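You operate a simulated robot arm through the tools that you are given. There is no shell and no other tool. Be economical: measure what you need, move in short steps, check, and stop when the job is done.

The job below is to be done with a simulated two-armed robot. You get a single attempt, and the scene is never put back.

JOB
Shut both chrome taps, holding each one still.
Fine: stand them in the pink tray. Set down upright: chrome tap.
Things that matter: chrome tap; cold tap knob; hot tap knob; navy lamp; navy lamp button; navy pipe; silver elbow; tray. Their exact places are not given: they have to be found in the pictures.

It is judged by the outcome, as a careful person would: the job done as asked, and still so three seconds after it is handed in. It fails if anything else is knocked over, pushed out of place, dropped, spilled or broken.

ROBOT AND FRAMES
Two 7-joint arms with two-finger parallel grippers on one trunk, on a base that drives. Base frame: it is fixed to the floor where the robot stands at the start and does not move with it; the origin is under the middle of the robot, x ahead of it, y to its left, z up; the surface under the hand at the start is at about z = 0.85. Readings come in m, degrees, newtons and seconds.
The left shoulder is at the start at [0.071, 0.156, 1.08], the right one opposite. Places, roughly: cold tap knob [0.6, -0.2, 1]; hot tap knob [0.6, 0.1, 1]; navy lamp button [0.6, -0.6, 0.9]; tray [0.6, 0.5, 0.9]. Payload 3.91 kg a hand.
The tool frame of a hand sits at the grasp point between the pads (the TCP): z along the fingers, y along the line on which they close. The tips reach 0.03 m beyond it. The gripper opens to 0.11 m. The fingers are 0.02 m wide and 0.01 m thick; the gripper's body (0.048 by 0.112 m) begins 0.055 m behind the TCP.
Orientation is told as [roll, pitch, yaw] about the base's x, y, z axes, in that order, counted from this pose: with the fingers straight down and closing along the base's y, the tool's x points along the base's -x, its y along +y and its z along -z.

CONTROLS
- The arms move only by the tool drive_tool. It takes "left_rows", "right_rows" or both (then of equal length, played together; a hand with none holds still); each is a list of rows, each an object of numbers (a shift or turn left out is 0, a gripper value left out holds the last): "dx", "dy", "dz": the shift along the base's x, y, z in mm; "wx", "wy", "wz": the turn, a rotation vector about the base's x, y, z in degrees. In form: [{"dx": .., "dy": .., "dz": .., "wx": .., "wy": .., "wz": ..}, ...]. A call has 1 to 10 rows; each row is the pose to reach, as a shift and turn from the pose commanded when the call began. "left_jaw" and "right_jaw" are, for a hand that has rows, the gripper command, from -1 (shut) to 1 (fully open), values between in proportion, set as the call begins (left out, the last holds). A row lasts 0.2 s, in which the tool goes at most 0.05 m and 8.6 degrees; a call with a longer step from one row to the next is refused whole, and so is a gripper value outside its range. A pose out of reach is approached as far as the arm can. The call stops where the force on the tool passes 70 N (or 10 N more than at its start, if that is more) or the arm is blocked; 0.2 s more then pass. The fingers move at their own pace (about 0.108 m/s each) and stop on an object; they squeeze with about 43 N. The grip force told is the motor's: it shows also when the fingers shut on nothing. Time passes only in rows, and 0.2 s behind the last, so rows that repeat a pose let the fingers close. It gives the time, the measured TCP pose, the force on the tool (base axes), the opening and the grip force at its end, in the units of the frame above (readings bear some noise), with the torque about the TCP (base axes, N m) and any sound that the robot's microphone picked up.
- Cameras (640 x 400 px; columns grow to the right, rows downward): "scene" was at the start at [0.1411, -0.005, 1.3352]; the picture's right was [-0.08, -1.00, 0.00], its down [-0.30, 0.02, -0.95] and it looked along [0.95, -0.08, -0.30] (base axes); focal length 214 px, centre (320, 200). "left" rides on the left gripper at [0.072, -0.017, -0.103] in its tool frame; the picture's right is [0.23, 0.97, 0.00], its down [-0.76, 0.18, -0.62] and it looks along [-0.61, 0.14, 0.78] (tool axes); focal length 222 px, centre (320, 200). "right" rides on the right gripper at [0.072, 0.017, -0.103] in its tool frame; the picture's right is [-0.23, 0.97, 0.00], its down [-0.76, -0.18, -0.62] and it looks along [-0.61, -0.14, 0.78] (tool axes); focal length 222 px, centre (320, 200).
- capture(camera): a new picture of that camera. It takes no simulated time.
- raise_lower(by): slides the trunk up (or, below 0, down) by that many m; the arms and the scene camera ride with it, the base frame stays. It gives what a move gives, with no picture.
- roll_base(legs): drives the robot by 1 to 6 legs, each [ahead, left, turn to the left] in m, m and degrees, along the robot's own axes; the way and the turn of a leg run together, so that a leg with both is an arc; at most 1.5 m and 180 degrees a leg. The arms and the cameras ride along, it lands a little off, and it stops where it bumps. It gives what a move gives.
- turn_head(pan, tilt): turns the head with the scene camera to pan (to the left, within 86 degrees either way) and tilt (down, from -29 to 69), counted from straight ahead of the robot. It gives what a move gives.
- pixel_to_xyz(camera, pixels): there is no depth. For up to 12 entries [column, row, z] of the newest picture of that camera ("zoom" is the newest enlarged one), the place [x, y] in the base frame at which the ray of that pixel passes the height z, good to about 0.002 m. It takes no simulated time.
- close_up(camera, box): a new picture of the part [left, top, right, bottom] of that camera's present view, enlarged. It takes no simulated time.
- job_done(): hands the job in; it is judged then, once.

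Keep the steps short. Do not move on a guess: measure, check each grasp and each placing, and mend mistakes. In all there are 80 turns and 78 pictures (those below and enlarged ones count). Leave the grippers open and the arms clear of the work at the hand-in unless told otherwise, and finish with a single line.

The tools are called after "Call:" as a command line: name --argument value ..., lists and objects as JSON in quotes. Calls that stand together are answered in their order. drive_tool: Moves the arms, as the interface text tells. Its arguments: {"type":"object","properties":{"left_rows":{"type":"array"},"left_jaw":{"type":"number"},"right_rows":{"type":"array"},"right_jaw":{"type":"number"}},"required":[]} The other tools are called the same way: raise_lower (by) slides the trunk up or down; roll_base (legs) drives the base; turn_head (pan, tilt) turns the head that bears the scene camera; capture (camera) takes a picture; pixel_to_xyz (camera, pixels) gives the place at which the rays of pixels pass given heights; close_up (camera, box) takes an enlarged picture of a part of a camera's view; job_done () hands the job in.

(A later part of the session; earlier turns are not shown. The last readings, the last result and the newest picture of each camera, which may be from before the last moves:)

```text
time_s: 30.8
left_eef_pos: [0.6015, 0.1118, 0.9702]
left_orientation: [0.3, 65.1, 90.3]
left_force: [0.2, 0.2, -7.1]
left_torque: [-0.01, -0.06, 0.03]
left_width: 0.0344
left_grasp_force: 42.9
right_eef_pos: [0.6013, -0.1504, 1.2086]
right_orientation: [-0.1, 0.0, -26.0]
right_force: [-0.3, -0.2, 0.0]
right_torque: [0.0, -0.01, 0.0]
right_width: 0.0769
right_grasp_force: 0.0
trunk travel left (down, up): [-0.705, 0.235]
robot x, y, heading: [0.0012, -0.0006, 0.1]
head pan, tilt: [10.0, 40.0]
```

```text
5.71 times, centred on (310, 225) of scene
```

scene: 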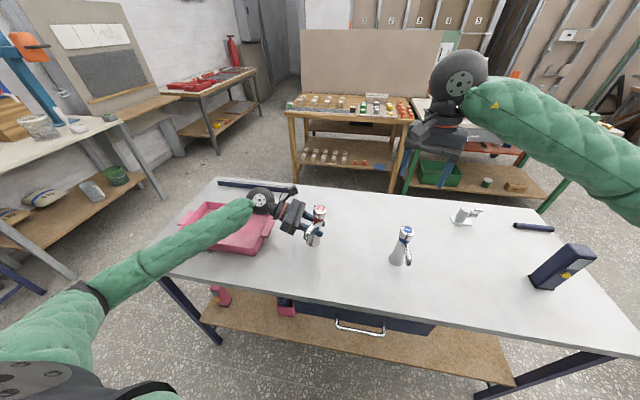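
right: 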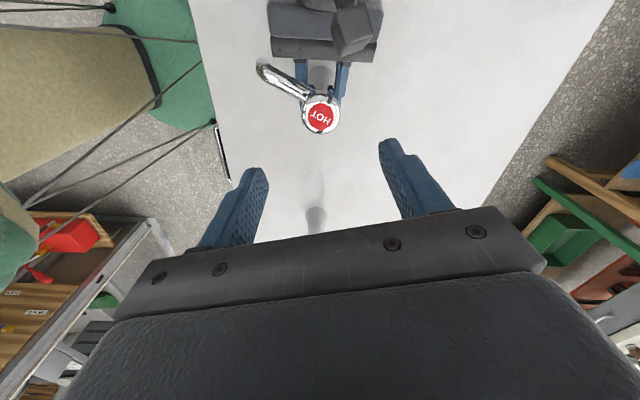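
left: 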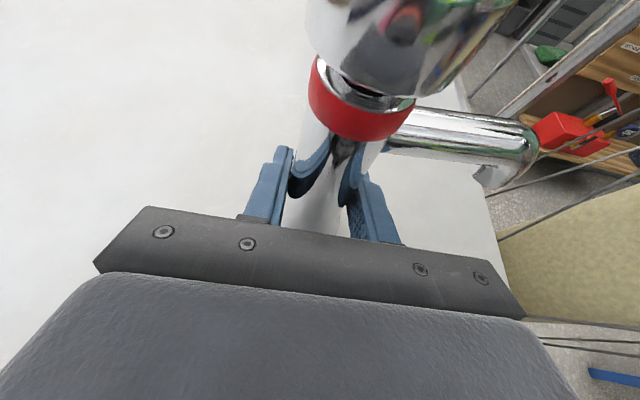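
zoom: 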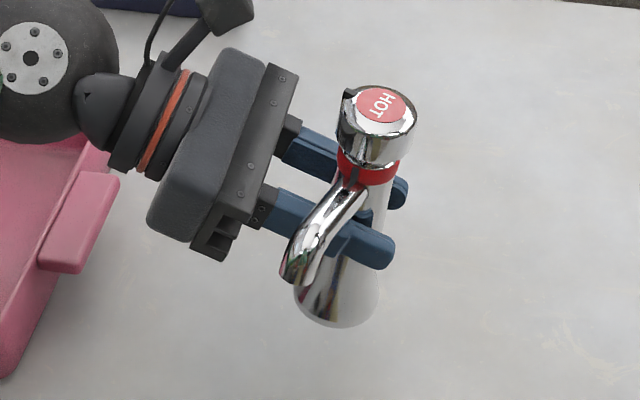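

The tap slid down about 10–15 mm in the fingers and now looks supported under the spout and collar. I'll raise it a bit more and carry it slowly over the tray's right half.

Call:
drive_tool --left_rows '[{"dz": 10}, {"dz": 25}, {"dx": 4, "dy": 30, "dz": 30}, {"dx": 8, "dy": 65, "dz": 30}, {"dx": 12, "dy": 100, "dz": 30}, {"dx": 16, "dy": 135, "dz": 30}, {"dx": 20, "dy": 170, "dz": 30}, {"dx": 24, "dy": 205, "dz": 30}, {"dx": 28, "dy": 240, "dz": 30}, {"dx": 30, "dy": 270, "dz": 30}]'

Call:
turn_head --pan 35 --tilt 40

Call:
close_up --camera "scene" --box '[220, 140, 420, 280]'

Call:
capture --camera "left"

```text
time_s: 33.0
left_eef_pos: [0.6302, 0.3813, 1.0006]
left_orientation: [0.2, 65.1, 90.0]
left_force: [-0.1, 1.2, -6.6]
left_torque: [-0.01, -0.06, -0.03]
left_width: 0.0339
left_grasp_force: 43.2
right_eef_pos: [0.6011, -0.1499, 1.2081]
right_orientation: [0.0, 0.0, -25.9]
right_force: [0.1, -0.4, -0.3]
right_torque: [-0.03, 0.01, 0.0]
right_width: 0.077
right_grasp_force: 0.1
trunk travel left (down, up): [-0.705, 0.235]
robot x, y, heading: [0.0017, -0.0032, 0.0]
head pan, tilt: [10.0, 40.0]
```

```text
time_s: 33.9
left_eef_pos: [0.6302, 0.3828, 1.0004]
left_orientation: [0.2, 65.1, 90.3]
left_force: [-0.4, -0.1, -7.0]
left_torque: [0.02, -0.03, -0.01]
left_width: 0.0341
left_grasp_force: 43.2
right_eef_pos: [0.6012, -0.1501, 1.2072]
right_orientation: [-0.1, 0.1, -26.0]
right_force: [0.7, -0.1, 0.6]
right_torque: [-0.01, 0.0, 0.04]
right_width: 0.0768
right_grasp_force: 0.1
trunk travel left (down, up): [-0.705, 0.235]
robot x, y, heading: [0.0005, -0.0007, -0.2]
head pan, tilt: [35.0, 40.0]
```

```text
2.86 times, centred on (320, 210) of scene
```

zoom: 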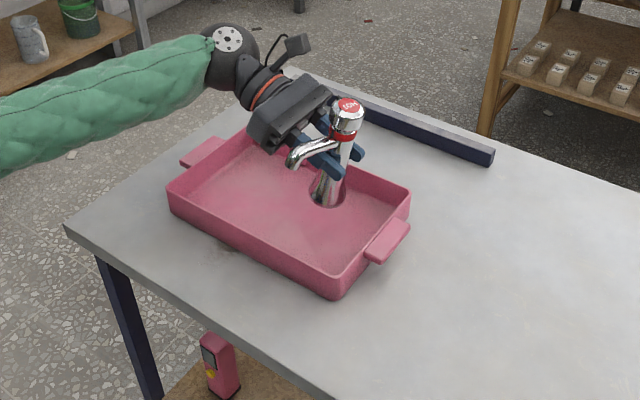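

```text
42 pictures are left
```

left: 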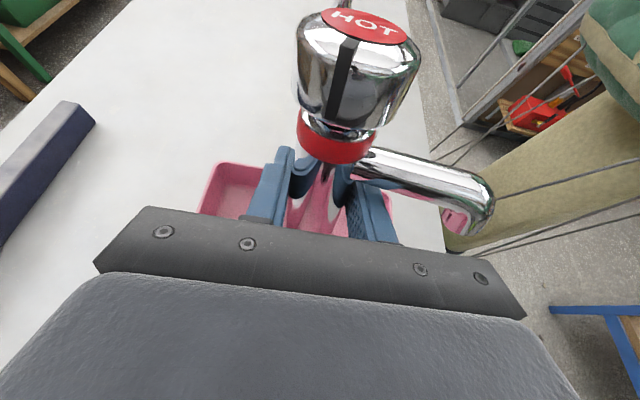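

The tap hangs straight over the tray's right half, well clear of the rim. I'll lower it most of the way, then in small steps until it touches.

Call:
drive_tool --left_rows '[{"dz": -20}, {"dz": -40}, {"dz": -55}, {"dz": -62}, {"dz": -66}]'

Call:
close_up --camera "scene" --box '[220, 140, 420, 280]'

```text
time_s: 35.1
left_eef_pos: [0.6319, 0.3828, 0.9353]
left_orientation: [0.3, 65.1, 90.3]
left_force: [-0.2, 0.1, -7.1]
left_torque: [-0.03, -0.04, -0.02]
left_width: 0.0339
left_grasp_force: 42.9
right_eef_pos: [0.6029, -0.1505, 1.2071]
right_orientation: [0.0, 0.0, -26.0]
right_force: [0.6, 0.1, 0.3]
right_torque: [-0.01, 0.0, -0.02]
right_width: 0.0769
right_grasp_force: 0.1
trunk travel left (down, up): [-0.705, 0.235]
robot x, y, heading: [0.0002, -0.0034, 0.2]
head pan, tilt: [35.0, 40.0]
```

```text
2.86 times, centred on (320, 210) of scene
```

zoom: 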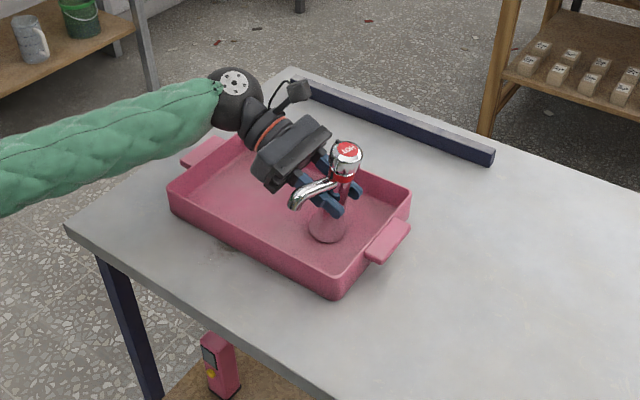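

No contact yet. I'll keep lowering in 3 mm steps.

Call:
drive_tool --left_rows '[{"dz": -3}, {"dz": -6}, {"dz": -9}]'

Call:
drive_tool --left_rows '[{"dz": -2}, {"dz": -4}]'

```text
time_s: 35.9
left_eef_pos: [0.629, 0.3821, 0.9297]
left_orientation: [-0.4, 65.1, 89.6]
left_force: [-5.2, 5.3, 34.4]
left_torque: [-0.17, 0.09, -0.02]
left_width: 0.0342
left_grasp_force: 43.3
right_eef_pos: [0.5988, -0.1511, 1.2102]
right_orientation: [0.2, 0.0, -26.1]
right_force: [0.4, -0.6, 0.2]
right_torque: [0.01, 0.02, -0.01]
right_width: 0.0768
right_grasp_force: 0.1
trunk travel left (down, up): [-0.705, 0.235]
robot x, y, heading: [-0.0021, 0.0002, -0.0]
head pan, tilt: [35.0, 40.0]
```

```text
time_s: 36.5
left_eef_pos: [0.6288, 0.3799, 0.9239]
left_orientation: [-0.2, 65.0, 89.7]
left_force: [-4.6, 4.5, 34.3]
left_torque: [-0.22, 0.06, -0.04]
left_width: 0.0343
left_grasp_force: 43.0
right_eef_pos: [0.6009, -0.1509, 1.2091]
right_orientation: [0.2, 0.0, -26.0]
right_force: [0.5, -0.2, -0.5]
right_torque: [0.0, 0.0, -0.04]
right_width: 0.0768
right_grasp_force: 0.1
trunk travel left (down, up): [-0.705, 0.235]
robot x, y, heading: [0.0011, 0.0002, 0.0]
head pan, tilt: [35.0, 40.0]
```

It touched the tray floor (34 N), and the tap is standing. The front finger is close under the spout, so I'll crack the jaws slightly, lower the hand 20 mm, then open wider.

Call:
drive_tool --left_rows '[{"dz": 2}, {"dz": 2}, {"dz": 2}]' --left_jaw -0.18

Call:
drive_tool --left_rows '[{"dz": -7}, {"dz": -14}, {"dz": -20}, {"dz": -20}]'

Call:
capture --camera "left"

Call:
close_up --camera "scene" --box '[260, 160, 380, 260]'

```text
time_s: 37.3
left_eef_pos: [0.63, 0.3826, 0.9232]
left_orientation: [0.3, 65.1, 90.3]
left_force: [1.0, 0.1, -4.6]
left_torque: [-0.1, -0.15, -0.04]
left_width: 0.045
left_grasp_force: 0.0
right_eef_pos: [0.6015, -0.1502, 1.2075]
right_orientation: [0.0, 0.0, -26.0]
right_force: [-0.1, -1.0, 0.4]
right_torque: [-0.01, 0.0, 0.03]
right_width: 0.0771
right_grasp_force: 0.1
trunk travel left (down, up): [-0.705, 0.235]
robot x, y, heading: [0.0013, 0.0019, 0.1]
head pan, tilt: [35.0, 40.0]
```

```text
time_s: 38.3
left_eef_pos: [0.6304, 0.382, 0.9038]
left_orientation: [0.3, 64.9, 90.2]
left_force: [-0.4, 0.2, -0.1]
left_torque: [0.01, 0.0, -0.01]
left_width: 0.0454
left_grasp_force: 1.3
right_eef_pos: [0.6019, -0.1507, 1.2084]
right_orientation: [0.0, 0.0, -25.9]
right_force: [0.7, -0.2, -0.3]
right_torque: [0.01, 0.02, 0.02]
right_width: 0.077
right_grasp_force: 0.0
trunk travel left (down, up): [-0.705, 0.235]
robot x, y, heading: [0.0021, -0.0026, -0.1]
head pan, tilt: [35.0, 40.0]
```

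```text
40 pictures are left
```

left: 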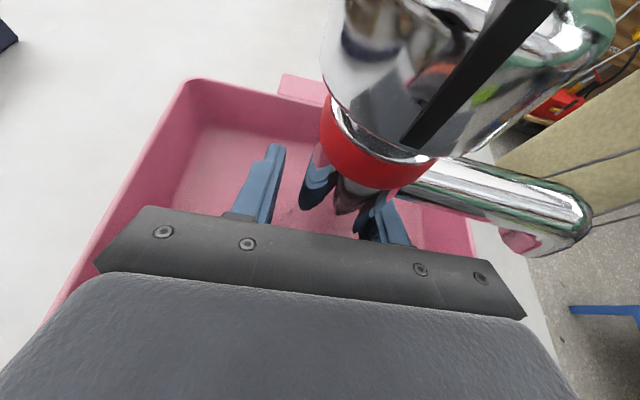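

```text
4.00 times, centred on (320, 210) of scene
```

zoom: 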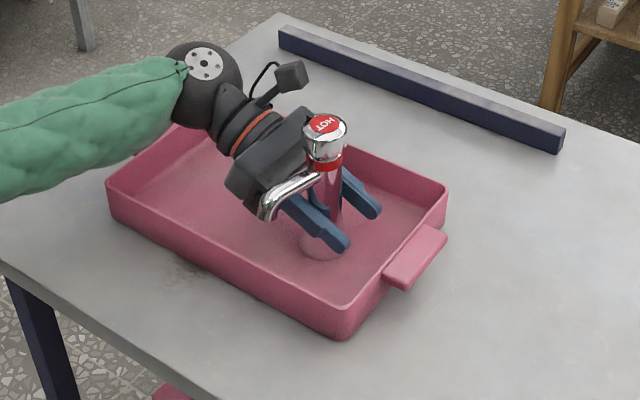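

The tap stands free and upright (force near 0). I'll open the jaws and retreat along the tool axis.

Call:
drive_tool --left_rows '[{}, {}]' --left_jaw 0.6

Call:
drive_tool --left_rows '[{"dy": 14, "dz": 7}, {"dy": 32, "dz": 15}, {"dy": 55, "dz": 26}, {"dy": 82, "dz": 38}, {"dy": 109, "dz": 51}]'

Call:
close_up --camera "scene" --box '[240, 140, 400, 260]'

```text
time_s: 38.9
left_eef_pos: [0.6311, 0.3813, 0.903]
left_orientation: [0.1, 64.9, 90.2]
left_force: [-0.9, 1.0, -0.6]
left_torque: [0.01, 0.0, 0.0]
left_width: 0.0883
left_grasp_force: 0.0
right_eef_pos: [0.6015, -0.1503, 1.2073]
right_orientation: [0.0, -0.1, -26.1]
right_force: [-0.1, 0.5, -0.2]
right_torque: [0.04, -0.01, -0.01]
right_width: 0.077
right_grasp_force: 0.0
trunk travel left (down, up): [-0.705, 0.235]
robot x, y, heading: [0.002, -0.0002, 0.3]
head pan, tilt: [35.0, 40.0]
```

```text
time_s: 40.1
left_eef_pos: [0.6303, 0.4909, 0.9556]
left_orientation: [0.1, 65.2, 90.1]
left_force: [-0.1, -0.5, 0.1]
left_torque: [-0.01, -0.02, -0.01]
left_width: 0.0879
left_grasp_force: 0.1
right_eef_pos: [0.6009, -0.1501, 1.2089]
right_orientation: [0.0, 0.1, -26.0]
right_force: [0.1, -0.2, -0.2]
right_torque: [-0.02, -0.01, 0.0]
right_width: 0.0768
right_grasp_force: 0.0
trunk travel left (down, up): [-0.705, 0.235]
robot x, y, heading: [0.0029, 0.0002, 0.0]
head pan, tilt: [35.0, 40.0]
```

```text
3.33 times, centred on (320, 200) of scene
```

zoom: 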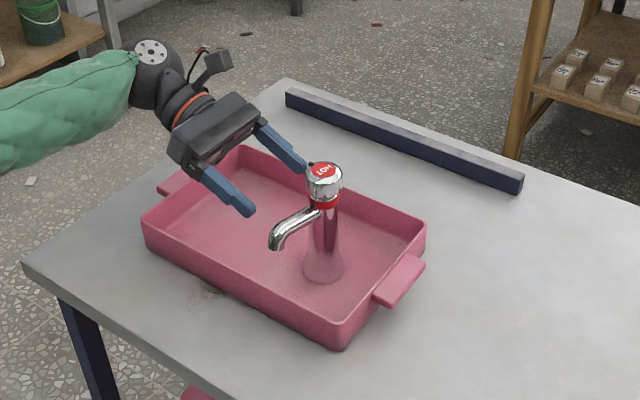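

The hot tap stands upright in the tray. I'll move the right hand away from above the cold tap and bring the left one up and over to the cold tap's pre-grasp point.

Call:
drive_tool --left_rows '[{"dz": 40}, {"dz": 80}, {"dz": 120}, {"dz": 160}, {"dz": 195}, {"dy": -45, "dz": 195}, {"dy": -90, "dz": 195}, {"dy": -135, "dz": 195}, {"dy": -180, "dz": 195}, {"dy": -225, "dz": 195}]' --right_rows '[{"dy": -20, "dz": 6}, {"dy": -40, "dz": 12}, {"dy": -60, "dz": 18}, {"dy": -80, "dz": 24}, {"dy": -100, "dz": 30}, {"dy": -120, "dz": 36}, {"dy": -140, "dz": 42}, {"dy": -160, "dz": 48}, {"dy": -180, "dz": 54}, {"dy": -200, "dz": 60}]'

Call:
drive_tool --left_rows '[{"dx": -4, "dy": -46}, {"dx": -8, "dy": -92}, {"dx": -12, "dy": -138}, {"dx": -16, "dy": -184}, {"dx": -20, "dy": -230}, {"dx": -24, "dy": -276}, {"dx": -28, "dy": -322}, {"dx": -28, "dy": -322}]'

Call:
turn_head --pan 0 --tilt 40

Call:
capture --camera "scene"

Call:
capture --camera "left"

```text
time_s: 42.3
left_eef_pos: [0.6299, 0.2631, 1.1499]
left_orientation: [0.3, 65.1, 90.2]
left_force: [-0.3, 0.1, -0.4]
left_torque: [0.04, -0.01, 0.02]
left_width: 0.0883
left_grasp_force: 0.1
right_eef_pos: [0.5995, -0.351, 1.2676]
right_orientation: [0.0, 0.1, -25.9]
right_force: [-0.6, -0.5, -0.4]
right_torque: [-0.01, 0.03, -0.01]
right_width: 0.0772
right_grasp_force: 0.1
trunk travel left (down, up): [-0.705, 0.235]
robot x, y, heading: [-0.0025, -0.0006, -0.0]
head pan, tilt: [35.0, 40.0]
```

```text
time_s: 44.1
left_eef_pos: [0.6032, -0.056, 1.1492]
left_orientation: [0.1, 65.2, 90.2]
left_force: [0.4, 0.4, 0.2]
left_torque: [0.01, -0.01, 0.01]
left_width: 0.0879
left_grasp_force: 0.1
right_eef_pos: [0.6011, -0.3493, 1.2692]
right_orientation: [-0.2, 0.0, -25.9]
right_force: [0.5, 0.0, -0.3]
right_torque: [-0.01, 0.01, 0.02]
right_width: 0.077
right_grasp_force: 0.1
trunk travel left (down, up): [-0.705, 0.235]
robot x, y, heading: [-0.0001, 0.0021, -0.1]
head pan, tilt: [35.0, 40.0]
```

```text
time_s: 45.1
left_eef_pos: [0.6026, -0.0574, 1.1501]
left_orientation: [0.3, 65.0, 90.1]
left_force: [0.3, 0.6, -0.4]
left_torque: [0.0, 0.02, 0.0]
left_width: 0.088
left_grasp_force: 0.0
right_eef_pos: [0.6002, -0.3505, 1.2676]
right_orientation: [0.0, 0.0, -26.0]
right_force: [0.2, -0.6, 0.4]
right_torque: [0.0, 0.03, -0.02]
right_width: 0.077
right_grasp_force: 0.1
trunk travel left (down, up): [-0.705, 0.235]
robot x, y, heading: [-0.0013, -0.0015, -0.2]
head pan, tilt: [0.0, 40.0]
```

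```text
37 pictures are left
```

scene: 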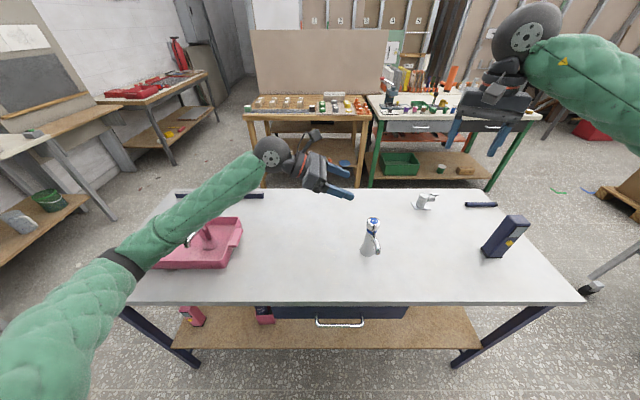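

```text
36 pictures are left
```

left: 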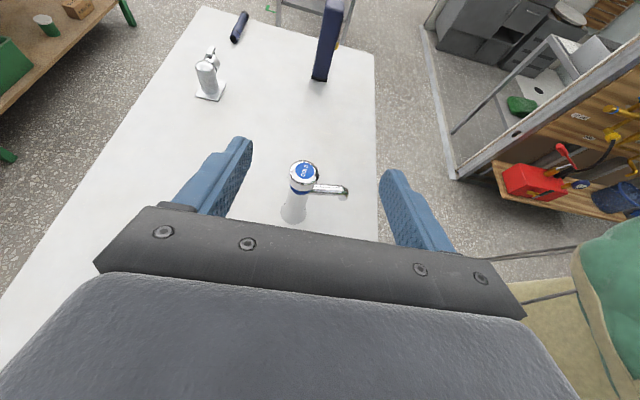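

The forearm passes near the hot tap in this view. I'll estimate where it is before lowering.

Call:
pixel_to_xyz --camera "scene" --pixels '[[270, 152, 1.22], [215, 198, 1.2], [215, 198, 1.25], [140, 258, 1.2], [140, 258, 1.3], [208, 238, 0.95], [373, 221, 1.002], [370, 253, 0.85]]'

Call:
close_up --camera "left" --box '[260, 130, 380, 230]'

```text
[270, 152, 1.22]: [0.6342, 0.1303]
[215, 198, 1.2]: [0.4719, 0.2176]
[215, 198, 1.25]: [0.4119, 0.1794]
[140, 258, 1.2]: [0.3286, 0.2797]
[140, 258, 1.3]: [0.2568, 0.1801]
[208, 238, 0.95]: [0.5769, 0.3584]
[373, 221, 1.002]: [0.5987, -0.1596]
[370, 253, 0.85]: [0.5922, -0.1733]
```

```text
4.00 times, centred on (320, 180) of left
```

zoom: 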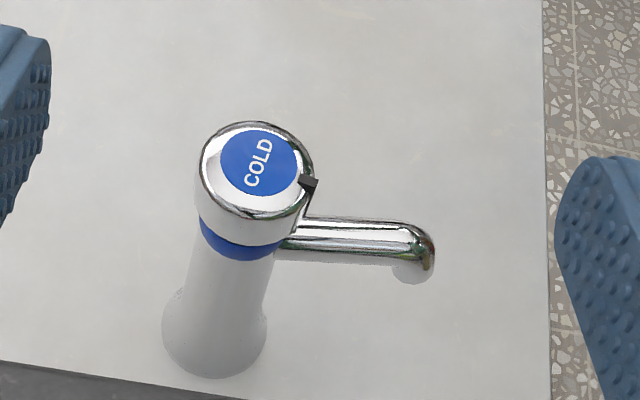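

The forearm stays at least 0.2 m from the hot tap. I'll measure the cold rib and spout angles, then lower to the pre-grasp point.

Call:
pixel_to_xyz --camera "zoom" --pixels '[[257, 162, 1.002], [307, 184, 1.0], [424, 240, 0.93], [215, 350, 0.85], [225, 300, 0.9]]'

Call:
drive_tool --left_rows '[{"dz": -40}, {"dz": -80}, {"dz": -120}, {"dz": -160}, {"dz": -200}, {"dz": -200}]'

Call:
capture --camera "left"

```text
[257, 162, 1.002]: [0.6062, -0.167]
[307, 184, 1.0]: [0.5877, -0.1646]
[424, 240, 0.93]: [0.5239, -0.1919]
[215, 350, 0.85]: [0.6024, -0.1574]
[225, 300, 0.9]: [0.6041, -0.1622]
```

```text
time_s: 46.5
left_eef_pos: [0.6037, -0.0565, 0.9472]
left_orientation: [0.1, 65.0, 90.2]
left_force: [-0.9, 0.3, -0.9]
left_torque: [0.0, -0.01, 0.05]
left_width: 0.0882
left_grasp_force: 0.0
right_eef_pos: [0.6015, -0.3516, 1.2681]
right_orientation: [0.0, 0.0, -26.0]
right_force: [0.1, -0.7, 0.8]
right_torque: [-0.01, 0.01, -0.02]
right_width: 0.0767
right_grasp_force: 0.1
trunk travel left (down, up): [-0.705, 0.235]
robot x, y, heading: [0.0002, -0.0024, -0.2]
head pan, tilt: [0.0, 40.0]
```

```text
34 pictures are left
```

left: 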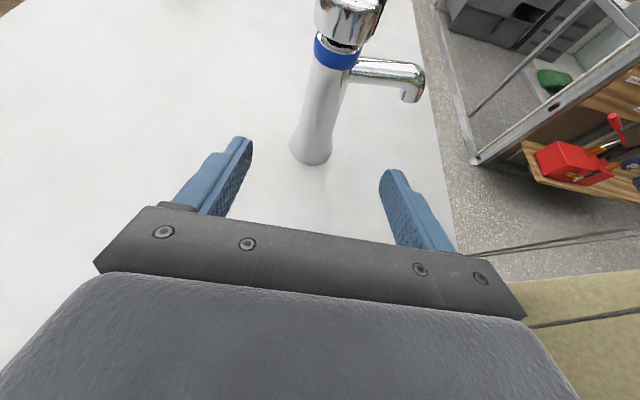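

The cold rib is also about 24° clockwise of its spout (spout 197°, rib 173°), so it needs about 70° to reach the same 94° stop. I'll move the left jaws round the body and close.

Call:
drive_tool --left_rows '[{"dx": 1, "dy": -27, "dz": -12}, {"dx": 1, "dy": -55, "dz": -25}, {"dx": 1, "dy": -82, "dz": -38}, {"dx": 1, "dy": -109, "dz": -51}, {"dx": 1, "dy": -109, "dz": -51}]'

Call:
drive_tool --left_rows '[{}, {}, {}, {}]' --left_jaw -1

Call:
capture --camera "left"

Call:
close_up --camera "scene" --box '[310, 190, 430, 280]'

```text
time_s: 47.9
left_eef_pos: [0.6348, -0.0114, 0.9073]
left_orientation: [-7.0, 64.8, 91.3]
left_force: [-0.5, 0.6, 3.0]
left_torque: [0.14, 0.0, 0.01]
left_width: 0.0879
left_grasp_force: 0.1
right_eef_pos: [0.633, -0.2396, 1.2751]
right_orientation: [2.4, -2.3, -20.8]
right_force: [-1.9, -1.7, 0.4]
right_torque: [0.13, -0.18, 0.02]
right_width: 0.077
right_grasp_force: 0.0
trunk travel left (down, up): [-0.705, 0.235]
robot x, y, heading: [0.011, 0.0539, 4.8]
head pan, tilt: [0.0, 40.0]
stopped in row 5 (left hand): the arm was blocked; the commanded pose is now the measured one
```

```text
time_s: 48.2
left_eef_pos: [0.64, 0.1692, 0.8956]
left_orientation: [-9.7, 70.2, 94.3]
left_force: [0.2, -1.5, 0.6]
left_torque: [0.06, 0.04, -0.04]
left_width: 0.0193
left_grasp_force: 0.1
right_eef_pos: [0.6431, -0.0575, 1.2935]
right_orientation: [-4.2, -5.9, -21.6]
right_force: [1.5, 0.8, -1.1]
right_torque: [-0.1, 0.12, -0.01]
right_width: 0.0772
right_grasp_force: 0.0
trunk travel left (down, up): [-0.705, 0.235]
robot x, y, heading: [0.0222, 0.0565, 6.0]
head pan, tilt: [0.0, 40.0]
stopped in row 1 (left hand): the arm was blocked; the commanded pose is now the measured one
```

```text
33 pictures are left
```

left: 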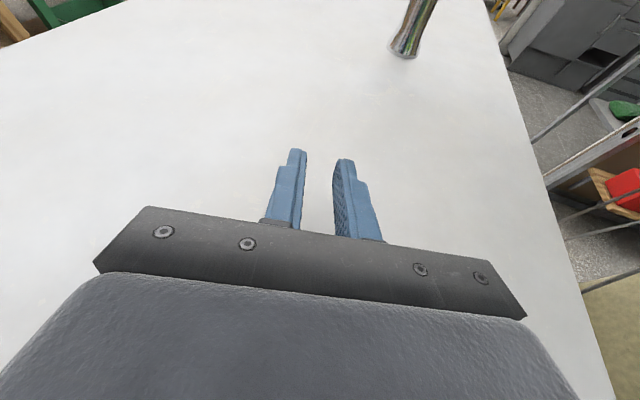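

```text
4.44 times, centred on (370, 235) of scene
```

zoom: 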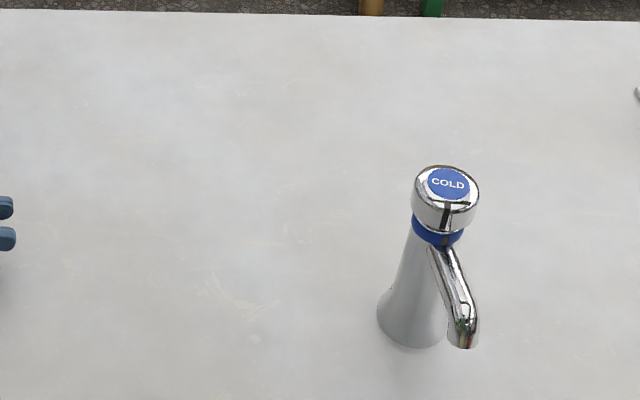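

The arm was blocked and the whole robot shifted and turned (heading 6°, y +0.06). I'll stop and look around before doing anything else.

Call:
capture --camera "scene"

```text
31 pictures are left
```

scene: 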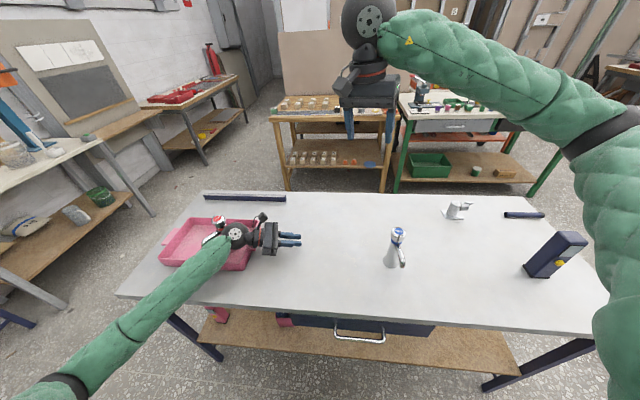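

The left wrist is now near the hot tap in the tray. I'll enlarge that region.

Call:
close_up --camera "scene" --box '[150, 190, 310, 290]'

```text
4.00 times, centred on (230, 240) of scene
```

zoom: 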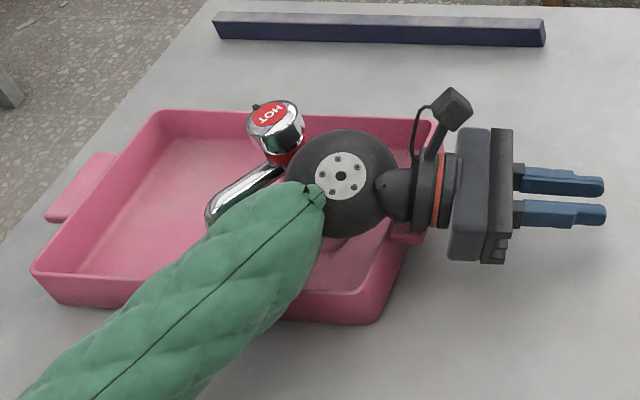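

The hot tap still stands but the wrist is right beside it. I'll let one short hold row pass to see whether the motion has settled.

Call:
drive_tool --left_rows '[{}]'

Call:
close_up --camera "scene" --box '[120, 150, 440, 350]'

```text
time_s: 48.5
left_eef_pos: [0.6143, 0.2019, 0.9211]
left_orientation: [-22.1, 75.9, 78.1]
left_force: [-0.9, -0.2, -2.2]
left_torque: [-0.14, -0.02, 0.0]
left_width: 0.0002
left_grasp_force: 37.6
right_eef_pos: [0.5908, 0.0447, 1.3063]
right_orientation: [-6.3, -8.0, -19.9]
right_force: [-0.8, -0.8, 1.0]
right_torque: [0.13, -0.12, 0.06]
right_width: 0.0769
right_grasp_force: 0.1
trunk travel left (down, up): [-0.705, 0.235]
robot x, y, heading: [0.0065, 0.0725, 4.8]
head pan, tilt: [0.0, 40.0]
stopped in row 1 (left hand): the arm was blocked; the commanded pose is now the measured one
```

```text
2.00 times, centred on (280, 250) of scene
```

zoom: 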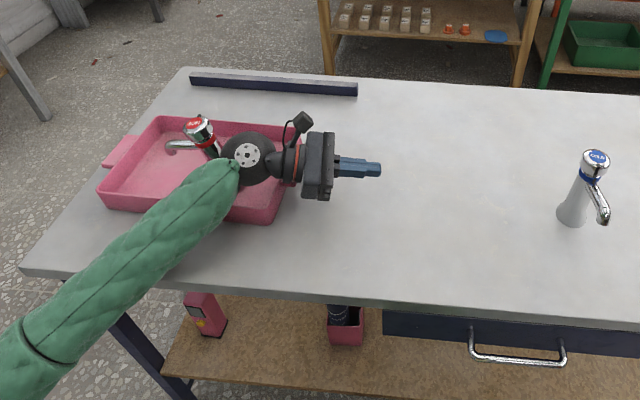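

The wrist is drifting left and pressing on the hot tap, which is leaning. I'll ease the left hand back to -y, slightly up, and bring the right hand back as well.

Call:
drive_tool --left_rows '[{"dy": -20, "dz": 5}, {"dy": -40, "dz": 15}, {"dy": -60, "dz": 25}]' --right_rows '[{"dy": -20}, {"dy": -40}, {"dy": -60}]'

Call:
capture --camera "scene"

```text
time_s: 49.4
left_eef_pos: [0.6311, 0.1099, 0.9369]
left_orientation: [-16.1, 74.4, 84.5]
left_force: [-0.2, -0.3, -0.7]
left_torque: [-0.04, -0.02, -0.06]
left_width: 0.0
left_grasp_force: 37.8
right_eef_pos: [0.6179, -0.0565, 1.2966]
right_orientation: [-5.3, -6.8, -19.2]
right_force: [0.9, -0.7, -0.5]
right_torque: [0.07, 0.04, 0.01]
right_width: 0.077
right_grasp_force: 0.1
trunk travel left (down, up): [-0.705, 0.235]
robot x, y, heading: [0.0185, 0.0641, 5.3]
head pan, tilt: [0.0, 40.0]
```

```text
28 pictures are left
```

scene: 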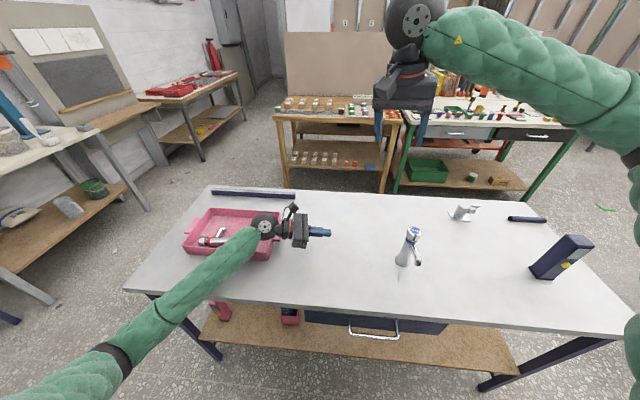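

The hot tap has fallen over inside the tray, so it will have to be stood up again later. The left arm can't reach the cold tap from that side with the base where it was. I'll raise the left hand clear, then drive the base right so the cold tap sits where the hot tap was relative to the robot, in an arm pose I know works.

Call:
drive_tool --left_rows '[{"dz": 40}, {"dz": 80}, {"dz": 120}, {"dz": 160}, {"dz": 200}, {"dz": 230}, {"dz": 230}]' --right_rows '[{"dy": -20}, {"dy": -45}, {"dy": -70}, {"dy": -95}, {"dy": -120}, {"dy": -145}, {"dy": -145}]' --left_jaw 0.6

Call:
capture --camera "scene"

```text
time_s: 51.0
left_eef_pos: [0.6337, 0.1123, 1.1647]
left_orientation: [-15.4, 74.7, 84.9]
left_force: [0.6, -0.2, -0.5]
left_torque: [-0.03, 0.02, 0.01]
left_width: 0.088
left_grasp_force: 0.1
right_eef_pos: [0.6214, -0.1966, 1.2946]
right_orientation: [-5.6, -6.7, -19.3]
right_force: [0.1, 0.8, 0.0]
right_torque: [-0.02, 0.0, 0.0]
right_width: 0.0771
right_grasp_force: 0.1
trunk travel left (down, up): [-0.705, 0.235]
robot x, y, heading: [0.0184, 0.0668, 5.3]
head pan, tilt: [0.0, 40.0]
```

```text
27 pictures are left
```

scene: 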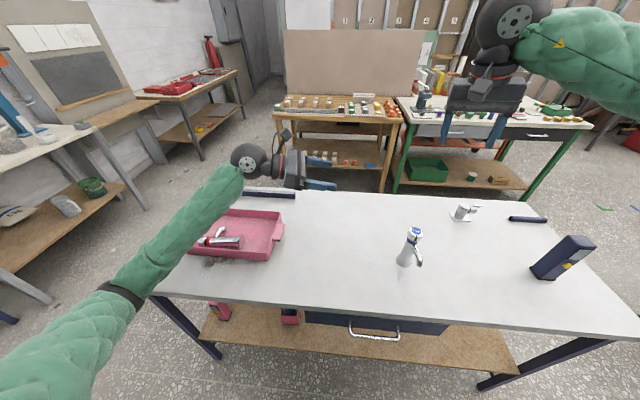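

Stable now. I'll drive: turn back -5.3°, then 0.345 m to the right.

Call:
roll_base --legs '[[0, 0, -5.3], [-0.015, -0.345, 0]]'

Call:
capture --camera "scene"

```text
time_s: 53.7
left_eef_pos: [0.6193, -0.2939, 1.1651]
left_orientation: [-15.5, 74.6, 79.3]
left_force: [-0.7, 0.0, -0.5]
left_torque: [0.0, 0.02, -0.03]
left_width: 0.0879
left_grasp_force: 0.0
right_eef_pos: [0.5783, -0.5997, 1.2943]
right_orientation: [-5.4, -6.7, -24.7]
right_force: [0.4, -0.5, 0.0]
right_torque: [0.01, -0.03, 0.03]
right_width: 0.077
right_grasp_force: 0.1
trunk travel left (down, up): [-0.705, 0.235]
robot x, y, heading: [-0.0004, -0.2803, -0.1]
head pan, tilt: [0.0, 40.0]
```

```text
26 pictures are left
```

scene: 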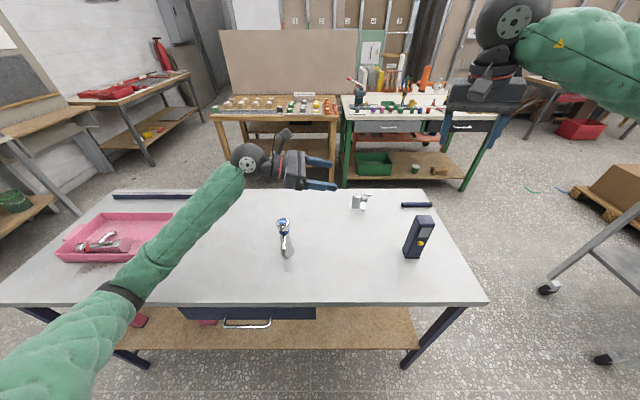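

The base is at (0, -0.28). I'll straighten the left hand back to [0, 65, 90] and bring it beside the cold tap, keeping high.

Call:
drive_tool --left_rows '[{"dx": -3, "dy": 40, "wx": 1.6, "wy": 0.8, "wz": -0.7}, {"dx": -6, "dy": 80, "wx": 3.3, "wy": 1.6, "wz": -1.5}, {"dx": -9, "dy": 120, "wx": 4.9, "wy": 2.4, "wz": -2.2}, {"dx": -12, "dy": 160, "wx": 6.5, "wy": 3.1, "wz": -2.9}, {"dx": -15, "dy": 200, "wx": 8.2, "wy": 3.9, "wz": -3.7}, {"dx": -15, "dy": 237, "wx": 9.8, "wy": 4.7, "wz": -4.4}, {"dx": -15, "dy": 237, "wx": 9.8, "wy": 4.7, "wz": -4.4}]'

```text
time_s: 55.3
left_eef_pos: [0.6074, -0.0554, 1.1639]
left_orientation: [0.8, 65.4, 90.6]
left_force: [-1.0, 0.1, -0.9]
left_torque: [-0.02, -0.02, -0.01]
left_width: 0.0878
left_grasp_force: 0.1
right_eef_pos: [0.5797, -0.5973, 1.2938]
right_orientation: [-5.5, -6.5, -24.5]
right_force: [0.4, 0.6, 0.6]
right_torque: [0.0, 0.02, 0.0]
right_width: 0.0769
right_grasp_force: 0.1
trunk travel left (down, up): [-0.705, 0.235]
robot x, y, heading: [0.0037, -0.279, -0.3]
head pan, tilt: [0.0, 40.0]
```

Orientation is good. Lowering to the pre-grasp point and checking.

Call:
drive_tool --left_rows '[{"dx": -2, "dz": -40}, {"dx": -2, "dz": -80}, {"dx": -2, "dz": -120}, {"dx": -2, "dz": -160}, {"dx": -2, "dz": -200}, {"dx": -2, "dz": -215}, {"dx": -2, "dz": -215}]'

Call:
capture --camera "left"

Call:
pixel_to_xyz --camera "left" --pixels '[[313, 148, 0.85]]'

```text
time_s: 56.9
left_eef_pos: [0.6034, -0.0532, 0.9507]
left_orientation: [0.7, 65.4, 90.5]
left_force: [-0.8, 0.8, 0.6]
left_torque: [0.0, 0.01, 0.02]
left_width: 0.0879
left_grasp_force: 0.2
right_eef_pos: [0.5799, -0.597, 1.2933]
right_orientation: [-5.4, -6.7, -24.6]
right_force: [-0.6, 0.3, 0.5]
right_torque: [0.01, 0.02, 0.03]
right_width: 0.0769
right_grasp_force: 0.1
trunk travel left (down, up): [-0.705, 0.235]
robot x, y, heading: [0.0049, -0.2786, -0.2]
head pan, tilt: [0.0, 40.0]
```

```text
25 pictures are left
```

left: 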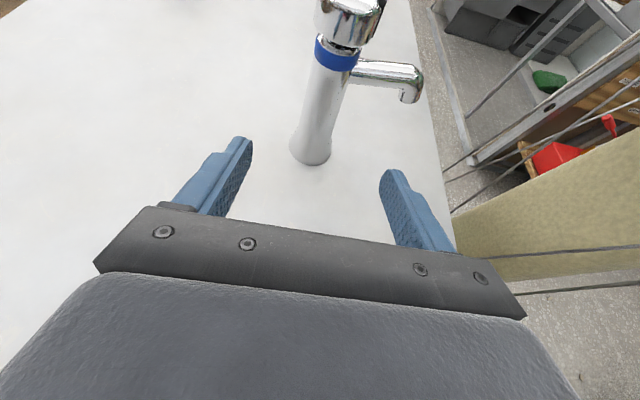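

```text
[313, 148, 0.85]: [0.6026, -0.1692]
```

The tap base is at about (0.603, -0.168), between the jaws. I'll approach in two halves and read the pose.

Call:
drive_tool --left_rows '[{"dx": -1, "dy": -28, "dz": -13}, {"dx": -1, "dy": -56, "dz": -26}]'

Call:
drive_tool --left_rows '[{"dy": -28, "dz": -13}, {"dy": -56, "dz": -26}, {"dy": -56, "dz": -26}]'

```text
time_s: 57.5
left_eef_pos: [0.6026, -0.1099, 0.9222]
left_orientation: [0.9, 65.4, 90.4]
left_force: [0.0, -0.3, 0.7]
left_torque: [0.01, -0.02, 0.01]
left_width: 0.088
left_grasp_force: 0.1
right_eef_pos: [0.58, -0.5975, 1.2937]
right_orientation: [-5.6, -6.7, -24.6]
right_force: [0.3, -0.4, -0.6]
right_torque: [-0.02, -0.01, 0.01]
right_width: 0.077
right_grasp_force: 0.0
trunk travel left (down, up): [-0.705, 0.235]
robot x, y, heading: [0.0056, -0.2802, 0.1]
head pan, tilt: [0.0, 40.0]
```

```text
time_s: 58.3
left_eef_pos: [0.6023, -0.1652, 0.8979]
left_orientation: [0.9, 65.5, 90.5]
left_force: [0.1, 0.4, -0.2]
left_torque: [0.01, 0.0, 0.01]
left_width: 0.0882
left_grasp_force: 0.1
right_eef_pos: [0.5789, -0.5974, 1.2938]
right_orientation: [-5.5, -6.7, -24.6]
right_force: [-0.2, -0.2, -0.2]
right_torque: [0.0, 0.0, 0.03]
right_width: 0.0771
right_grasp_force: 0.0
trunk travel left (down, up): [-0.705, 0.235]
robot x, y, heading: [0.0004, -0.274, -0.0]
head pan, tilt: [0.0, 40.0]
```

In place with no blockage. I'll close the left gripper, then straighten the right hand and bring it over the cold knob.

Call:
drive_tool --left_rows '[{}, {}, {}, {}]' --left_jaw -1 --right_rows '[{"dy": 38, "wx": 2, "wy": 1, "wz": 0.1}, {"dy": 76, "wx": 4, "wy": 2, "wz": 0.1}, {"dy": 114, "wx": 6, "wy": 3, "wz": 0.2}, {"dy": 150, "wx": 7.8, "wy": 3.8, "wz": 0.3}]'

Call:
drive_tool --right_rows '[{"dx": 3, "dy": 31, "dz": -20, "wz": 6.6}, {"dx": 5, "dy": 62, "dz": -40, "wz": 13.2}, {"dx": 8, "dy": 93, "dz": -60, "wz": 19.8}, {"dx": 10, "dy": 125, "dz": -81, "wz": 26.4}, {"dx": 13, "dy": 156, "dz": -102, "wz": 33}, {"dx": 15, "dy": 187, "dz": -122, "wz": 39.6}, {"dx": 18, "dy": 218, "dz": -143, "wz": 46.2}, {"dx": 20, "dy": 249, "dz": -164, "wz": 52.8}, {"dx": 23, "dy": 281, "dz": -184, "wz": 59.5}, {"dx": 23, "dy": 281, "dz": -184, "wz": 59.5}]'

Call:
close_up --camera "right" --box '[250, 0, 450, 160]'

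```text
time_s: 59.3
left_eef_pos: [0.6022, -0.1659, 0.8979]
left_orientation: [0.8, 65.5, 90.4]
left_force: [1.5, -0.3, 3.9]
left_torque: [0.23, -0.07, -0.05]
left_width: 0.0358
left_grasp_force: 42.9
right_eef_pos: [0.5791, -0.4461, 1.2943]
right_orientation: [0.0, 0.0, -24.8]
right_force: [0.2, 0.4, 0.2]
right_torque: [0.01, 0.03, 0.01]
right_width: 0.077
right_grasp_force: 0.0
trunk travel left (down, up): [-0.705, 0.235]
robot x, y, heading: [0.0033, -0.2794, -0.1]
head pan, tilt: [0.0, 40.0]
```

```text
time_s: 61.5
left_eef_pos: [0.6023, -0.1658, 0.8976]
left_orientation: [0.9, 65.4, 90.5]
left_force: [2.7, 0.8, 8.1]
left_torque: [-0.19, -0.15, 0.07]
left_width: 0.0359
left_grasp_force: 42.9
right_eef_pos: [0.6039, -0.1664, 1.1096]
right_orientation: [0.0, 0.1, 34.9]
right_force: [-0.8, 0.0, 0.3]
right_torque: [0.05, 0.04, 0.02]
right_width: 0.077
right_grasp_force: 0.0
trunk travel left (down, up): [-0.705, 0.235]
robot x, y, heading: [0.0038, -0.2806, -0.3]
head pan, tilt: [0.0, 40.0]
```

```text
2.50 times, centred on (350, 80) of right
```

zoom: 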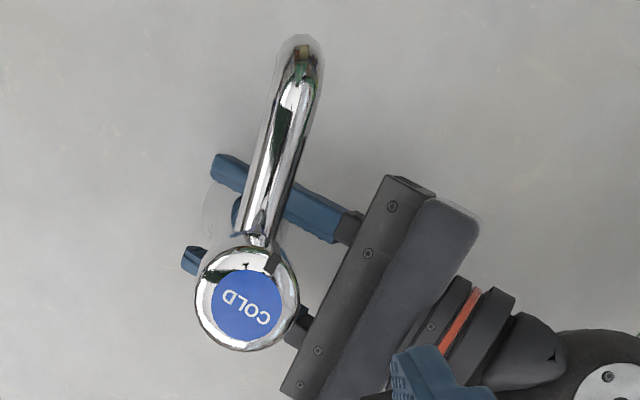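

Call:
pixel_to_xyz --camera "zoom" --pixels '[[248, 302, 1.002], [272, 263, 1.0], [303, 60, 0.93]]'

```text
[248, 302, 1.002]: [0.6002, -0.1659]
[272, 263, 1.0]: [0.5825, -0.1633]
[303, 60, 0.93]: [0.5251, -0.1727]
```

The knob centre is at about (0.601, -0.167). I'll lower the right hand onto it and close.

Call:
drive_tool --right_rows '[{"dx": -2, "dy": -1, "dz": -35}, {"dx": -2, "dy": -1, "dz": -70}, {"dx": -2, "dy": -1, "dz": -90}, {"dx": -2, "dy": -1, "dz": -101}, {"dx": -2, "dy": -1, "dz": -101}]'

Call:
drive_tool --right_rows '[{}, {}, {}]' --right_jaw -1

```text
time_s: 62.7
left_eef_pos: [0.6028, -0.1655, 0.8984]
left_orientation: [0.9, 65.5, 90.3]
left_force: [0.4, 0.2, 9.3]
left_torque: [-0.07, 0.03, -0.13]
left_width: 0.0358
left_grasp_force: 43.5
right_eef_pos: [0.6018, -0.1687, 1.0084]
right_orientation: [0.0, 0.0, 34.9]
right_force: [-0.2, -0.1, -0.2]
right_torque: [-0.01, 0.04, 0.0]
right_width: 0.0772
right_grasp_force: 0.1
trunk travel left (down, up): [-0.705, 0.235]
robot x, y, heading: [0.0041, -0.2792, 0.1]
head pan, tilt: [0.0, 40.0]
```

```text
time_s: 63.5
left_eef_pos: [0.6023, -0.1658, 0.8971]
left_orientation: [0.8, 65.3, 90.4]
left_force: [3.1, -7.8, 7.4]
left_torque: [0.34, -0.05, -0.01]
left_width: 0.0357
left_grasp_force: 43.3
right_eef_pos: [0.6008, -0.1678, 1.0096]
right_orientation: [0.1, 0.0, 34.8]
right_force: [-4.1, 7.0, 0.2]
right_torque: [0.36, 0.17, 0.03]
right_width: 0.0398
right_grasp_force: 42.9
trunk travel left (down, up): [-0.705, 0.235]
robot x, y, heading: [0.0054, -0.2787, -0.1]
head pan, tilt: [0.0, 40.0]
```

Only a small side force. I'll turn clockwise 56° first, then continue in small steps watching the torque.

Call:
drive_tool --right_rows '[{"dx": -0.5, "dy": 0.8, "wz": -8}, {"dx": -0.5, "dy": 0.8, "wz": -16}, {"dx": -0.5, "dy": 0.8, "wz": -24}, {"dx": -0.5, "dy": 0.8, "wz": -32}, {"dx": -0.5, "dy": 0.8, "wz": -40}, {"dx": -0.5, "dy": 0.8, "wz": -48}, {"dx": -0.5, "dy": 0.8, "wz": -56}]'

Call:
drive_tool --right_rows '[{"wz": -4}, {"wz": -8}, {"wz": -12}]'

Call:
drive_tool --right_rows '[{"wz": -3}, {"wz": -6}]'

Call:
close_up --camera "scene" --box '[250, 200, 330, 270]'

```text
time_s: 65.1
left_eef_pos: [0.6019, -0.1659, 0.8981]
left_orientation: [1.0, 65.5, 90.4]
left_force: [-7.1, -11.8, 14.1]
left_torque: [0.8, -0.17, -0.07]
left_width: 0.0359
left_grasp_force: 43.4
right_eef_pos: [0.5997, -0.1658, 1.0079]
right_orientation: [0.0, 0.0, -21.3]
right_force: [5.9, 13.3, -9.3]
right_torque: [0.62, -0.38, 0.0]
right_width: 0.0397
right_grasp_force: 43.1
trunk travel left (down, up): [-0.705, 0.235]
robot x, y, heading: [-0.0008, -0.2789, -0.3]
head pan, tilt: [0.0, 40.0]
```

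```text
time_s: 65.9
left_eef_pos: [0.6022, -0.1657, 0.8988]
left_orientation: [1.0, 65.4, 90.4]
left_force: [-10.7, -16.0, 14.9]
left_torque: [0.64, -0.24, -0.08]
left_width: 0.0358
left_grasp_force: 42.9
right_eef_pos: [0.5991, -0.1669, 1.0091]
right_orientation: [0.1, 0.0, -33.2]
right_force: [7.5, 16.6, -7.1]
right_torque: [1.01, -0.34, 0.04]
right_width: 0.04
right_grasp_force: 43.3
trunk travel left (down, up): [-0.705, 0.235]
robot x, y, heading: [0.0028, -0.2779, 0.0]
head pan, tilt: [0.0, 40.0]
```

```text
time_s: 66.5
left_eef_pos: [0.6019, -0.1662, 0.8975]
left_orientation: [0.9, 65.3, 90.4]
left_force: [-8.4, -19.6, 15.0]
left_torque: [0.56, -0.15, -0.12]
left_width: 0.0356
left_grasp_force: 43.3
right_eef_pos: [0.5991, -0.1661, 1.0097]
right_orientation: [0.0, 0.0, -39.2]
right_force: [6.0, 17.7, -6.9]
right_torque: [1.25, -0.16, 0.16]
right_width: 0.04
right_grasp_force: 42.9
trunk travel left (down, up): [-0.705, 0.235]
robot x, y, heading: [0.003, -0.2773, -0.2]
head pan, tilt: [0.0, 40.0]
```

```text
5.71 times, centred on (290, 235) of scene
```

zoom: 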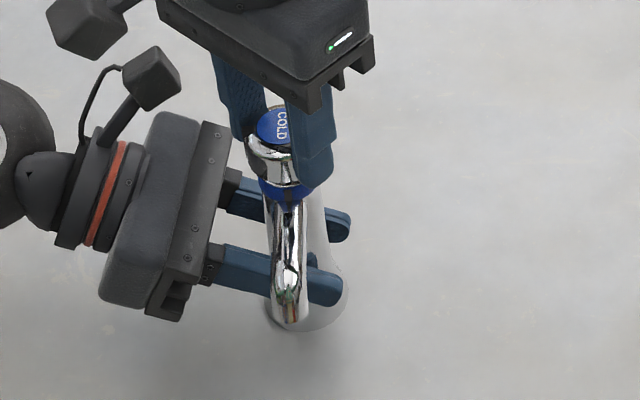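

74° turned, and torque is just starting to rise (0.16). I'll go on in 4° steps until it's clearly on the stop.

Call:
drive_tool --right_rows '[{"dy": 0.8, "wz": -4}, {"dy": 0.8, "wz": -8}]'

Call:
drive_tool --right_rows '[{"wz": -4}, {"wz": -8}]'

Call:
close_up --camera "right" --box '[220, 0, 460, 200]'

```text
time_s: 67.1
left_eef_pos: [0.6048, -0.165, 0.8973]
left_orientation: [0.8, 65.3, 90.4]
left_force: [-0.5, 2.1, 11.3]
left_torque: [-0.63, 0.04, -0.43]
left_width: 0.0361
left_grasp_force: 43.3
right_eef_pos: [0.6005, -0.1655, 1.0093]
right_orientation: [-0.1, 0.0, -47.3]
right_force: [5.8, -3.5, 0.0]
right_torque: [-0.2, -0.54, 0.59]
right_width: 0.0399
right_grasp_force: 43.3
trunk travel left (down, up): [-0.705, 0.235]
robot x, y, heading: [0.0026, -0.279, -0.0]
head pan, tilt: [0.0, 40.0]
```

```text
time_s: 67.7
left_eef_pos: [0.6034, -0.1656, 0.8972]
left_orientation: [1.0, 65.4, 90.5]
left_force: [-3.2, -3.0, 4.2]
left_torque: [-0.25, -0.05, -0.35]
left_width: 0.0357
left_grasp_force: 43.0
right_eef_pos: [0.5998, -0.1653, 1.0086]
right_orientation: [0.1, 0.0, -55.2]
right_force: [3.8, -0.9, 1.5]
right_torque: [-0.21, -0.27, 0.45]
right_width: 0.0402
right_grasp_force: 43.1
trunk travel left (down, up): [-0.705, 0.235]
robot x, y, heading: [0.0055, -0.2776, -0.1]
head pan, tilt: [0.0, 40.0]
```

```text
2.00 times, centred on (340, 100) of right
```

zoom: 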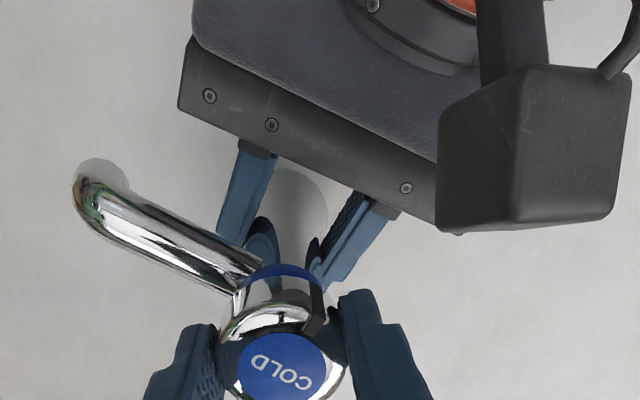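

The torque peaked at 0.59 and the body then began to slip. The rib-to-spout picture matches the hot tap's final state, so the cold tap is at its stop. I'll release, lift away and check the angle.

Call:
drive_tool --right_rows '[{}, {}, {}]' --right_jaw 0.4

Call:
drive_tool --right_rows '[{"dz": 40}, {"dz": 80}, {"dz": 120}, {"dz": 120}]'

Call:
close_up --camera "right" --box '[250, 50, 350, 140]'

```text
time_s: 68.5
left_eef_pos: [0.6018, -0.1642, 0.8967]
left_orientation: [1.0, 65.4, 90.6]
left_force: [-1.5, -0.4, 0.1]
left_torque: [-0.05, 0.13, 0.0]
left_width: 0.0357
left_grasp_force: 42.7
right_eef_pos: [0.6009, -0.1663, 1.0083]
right_orientation: [0.0, -0.1, -55.2]
right_force: [0.9, 0.4, 0.0]
right_torque: [0.03, 0.02, -0.01]
right_width: 0.0768
right_grasp_force: 0.1
trunk travel left (down, up): [-0.705, 0.235]
robot x, y, heading: [0.0047, -0.2787, -0.1]
head pan, tilt: [0.0, 40.0]
```

```text
time_s: 69.5
left_eef_pos: [0.6028, -0.1656, 0.8973]
left_orientation: [1.0, 65.4, 90.7]
left_force: [0.8, 0.1, -0.2]
left_torque: [0.05, -0.04, -0.04]
left_width: 0.0358
left_grasp_force: 43.1
right_eef_pos: [0.6004, -0.1657, 1.1281]
right_orientation: [0.0, 0.0, -55.2]
right_force: [-0.7, -0.7, 0.6]
right_torque: [0.0, -0.03, -0.03]
right_width: 0.0771
right_grasp_force: 0.1
trunk travel left (down, up): [-0.705, 0.235]
robot x, y, heading: [0.0054, -0.28, -0.2]
head pan, tilt: [0.0, 40.0]
```

```text
4.44 times, centred on (300, 95) of right
```

zoom: 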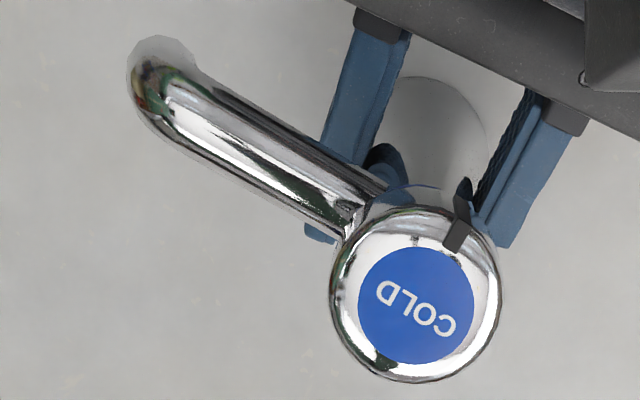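

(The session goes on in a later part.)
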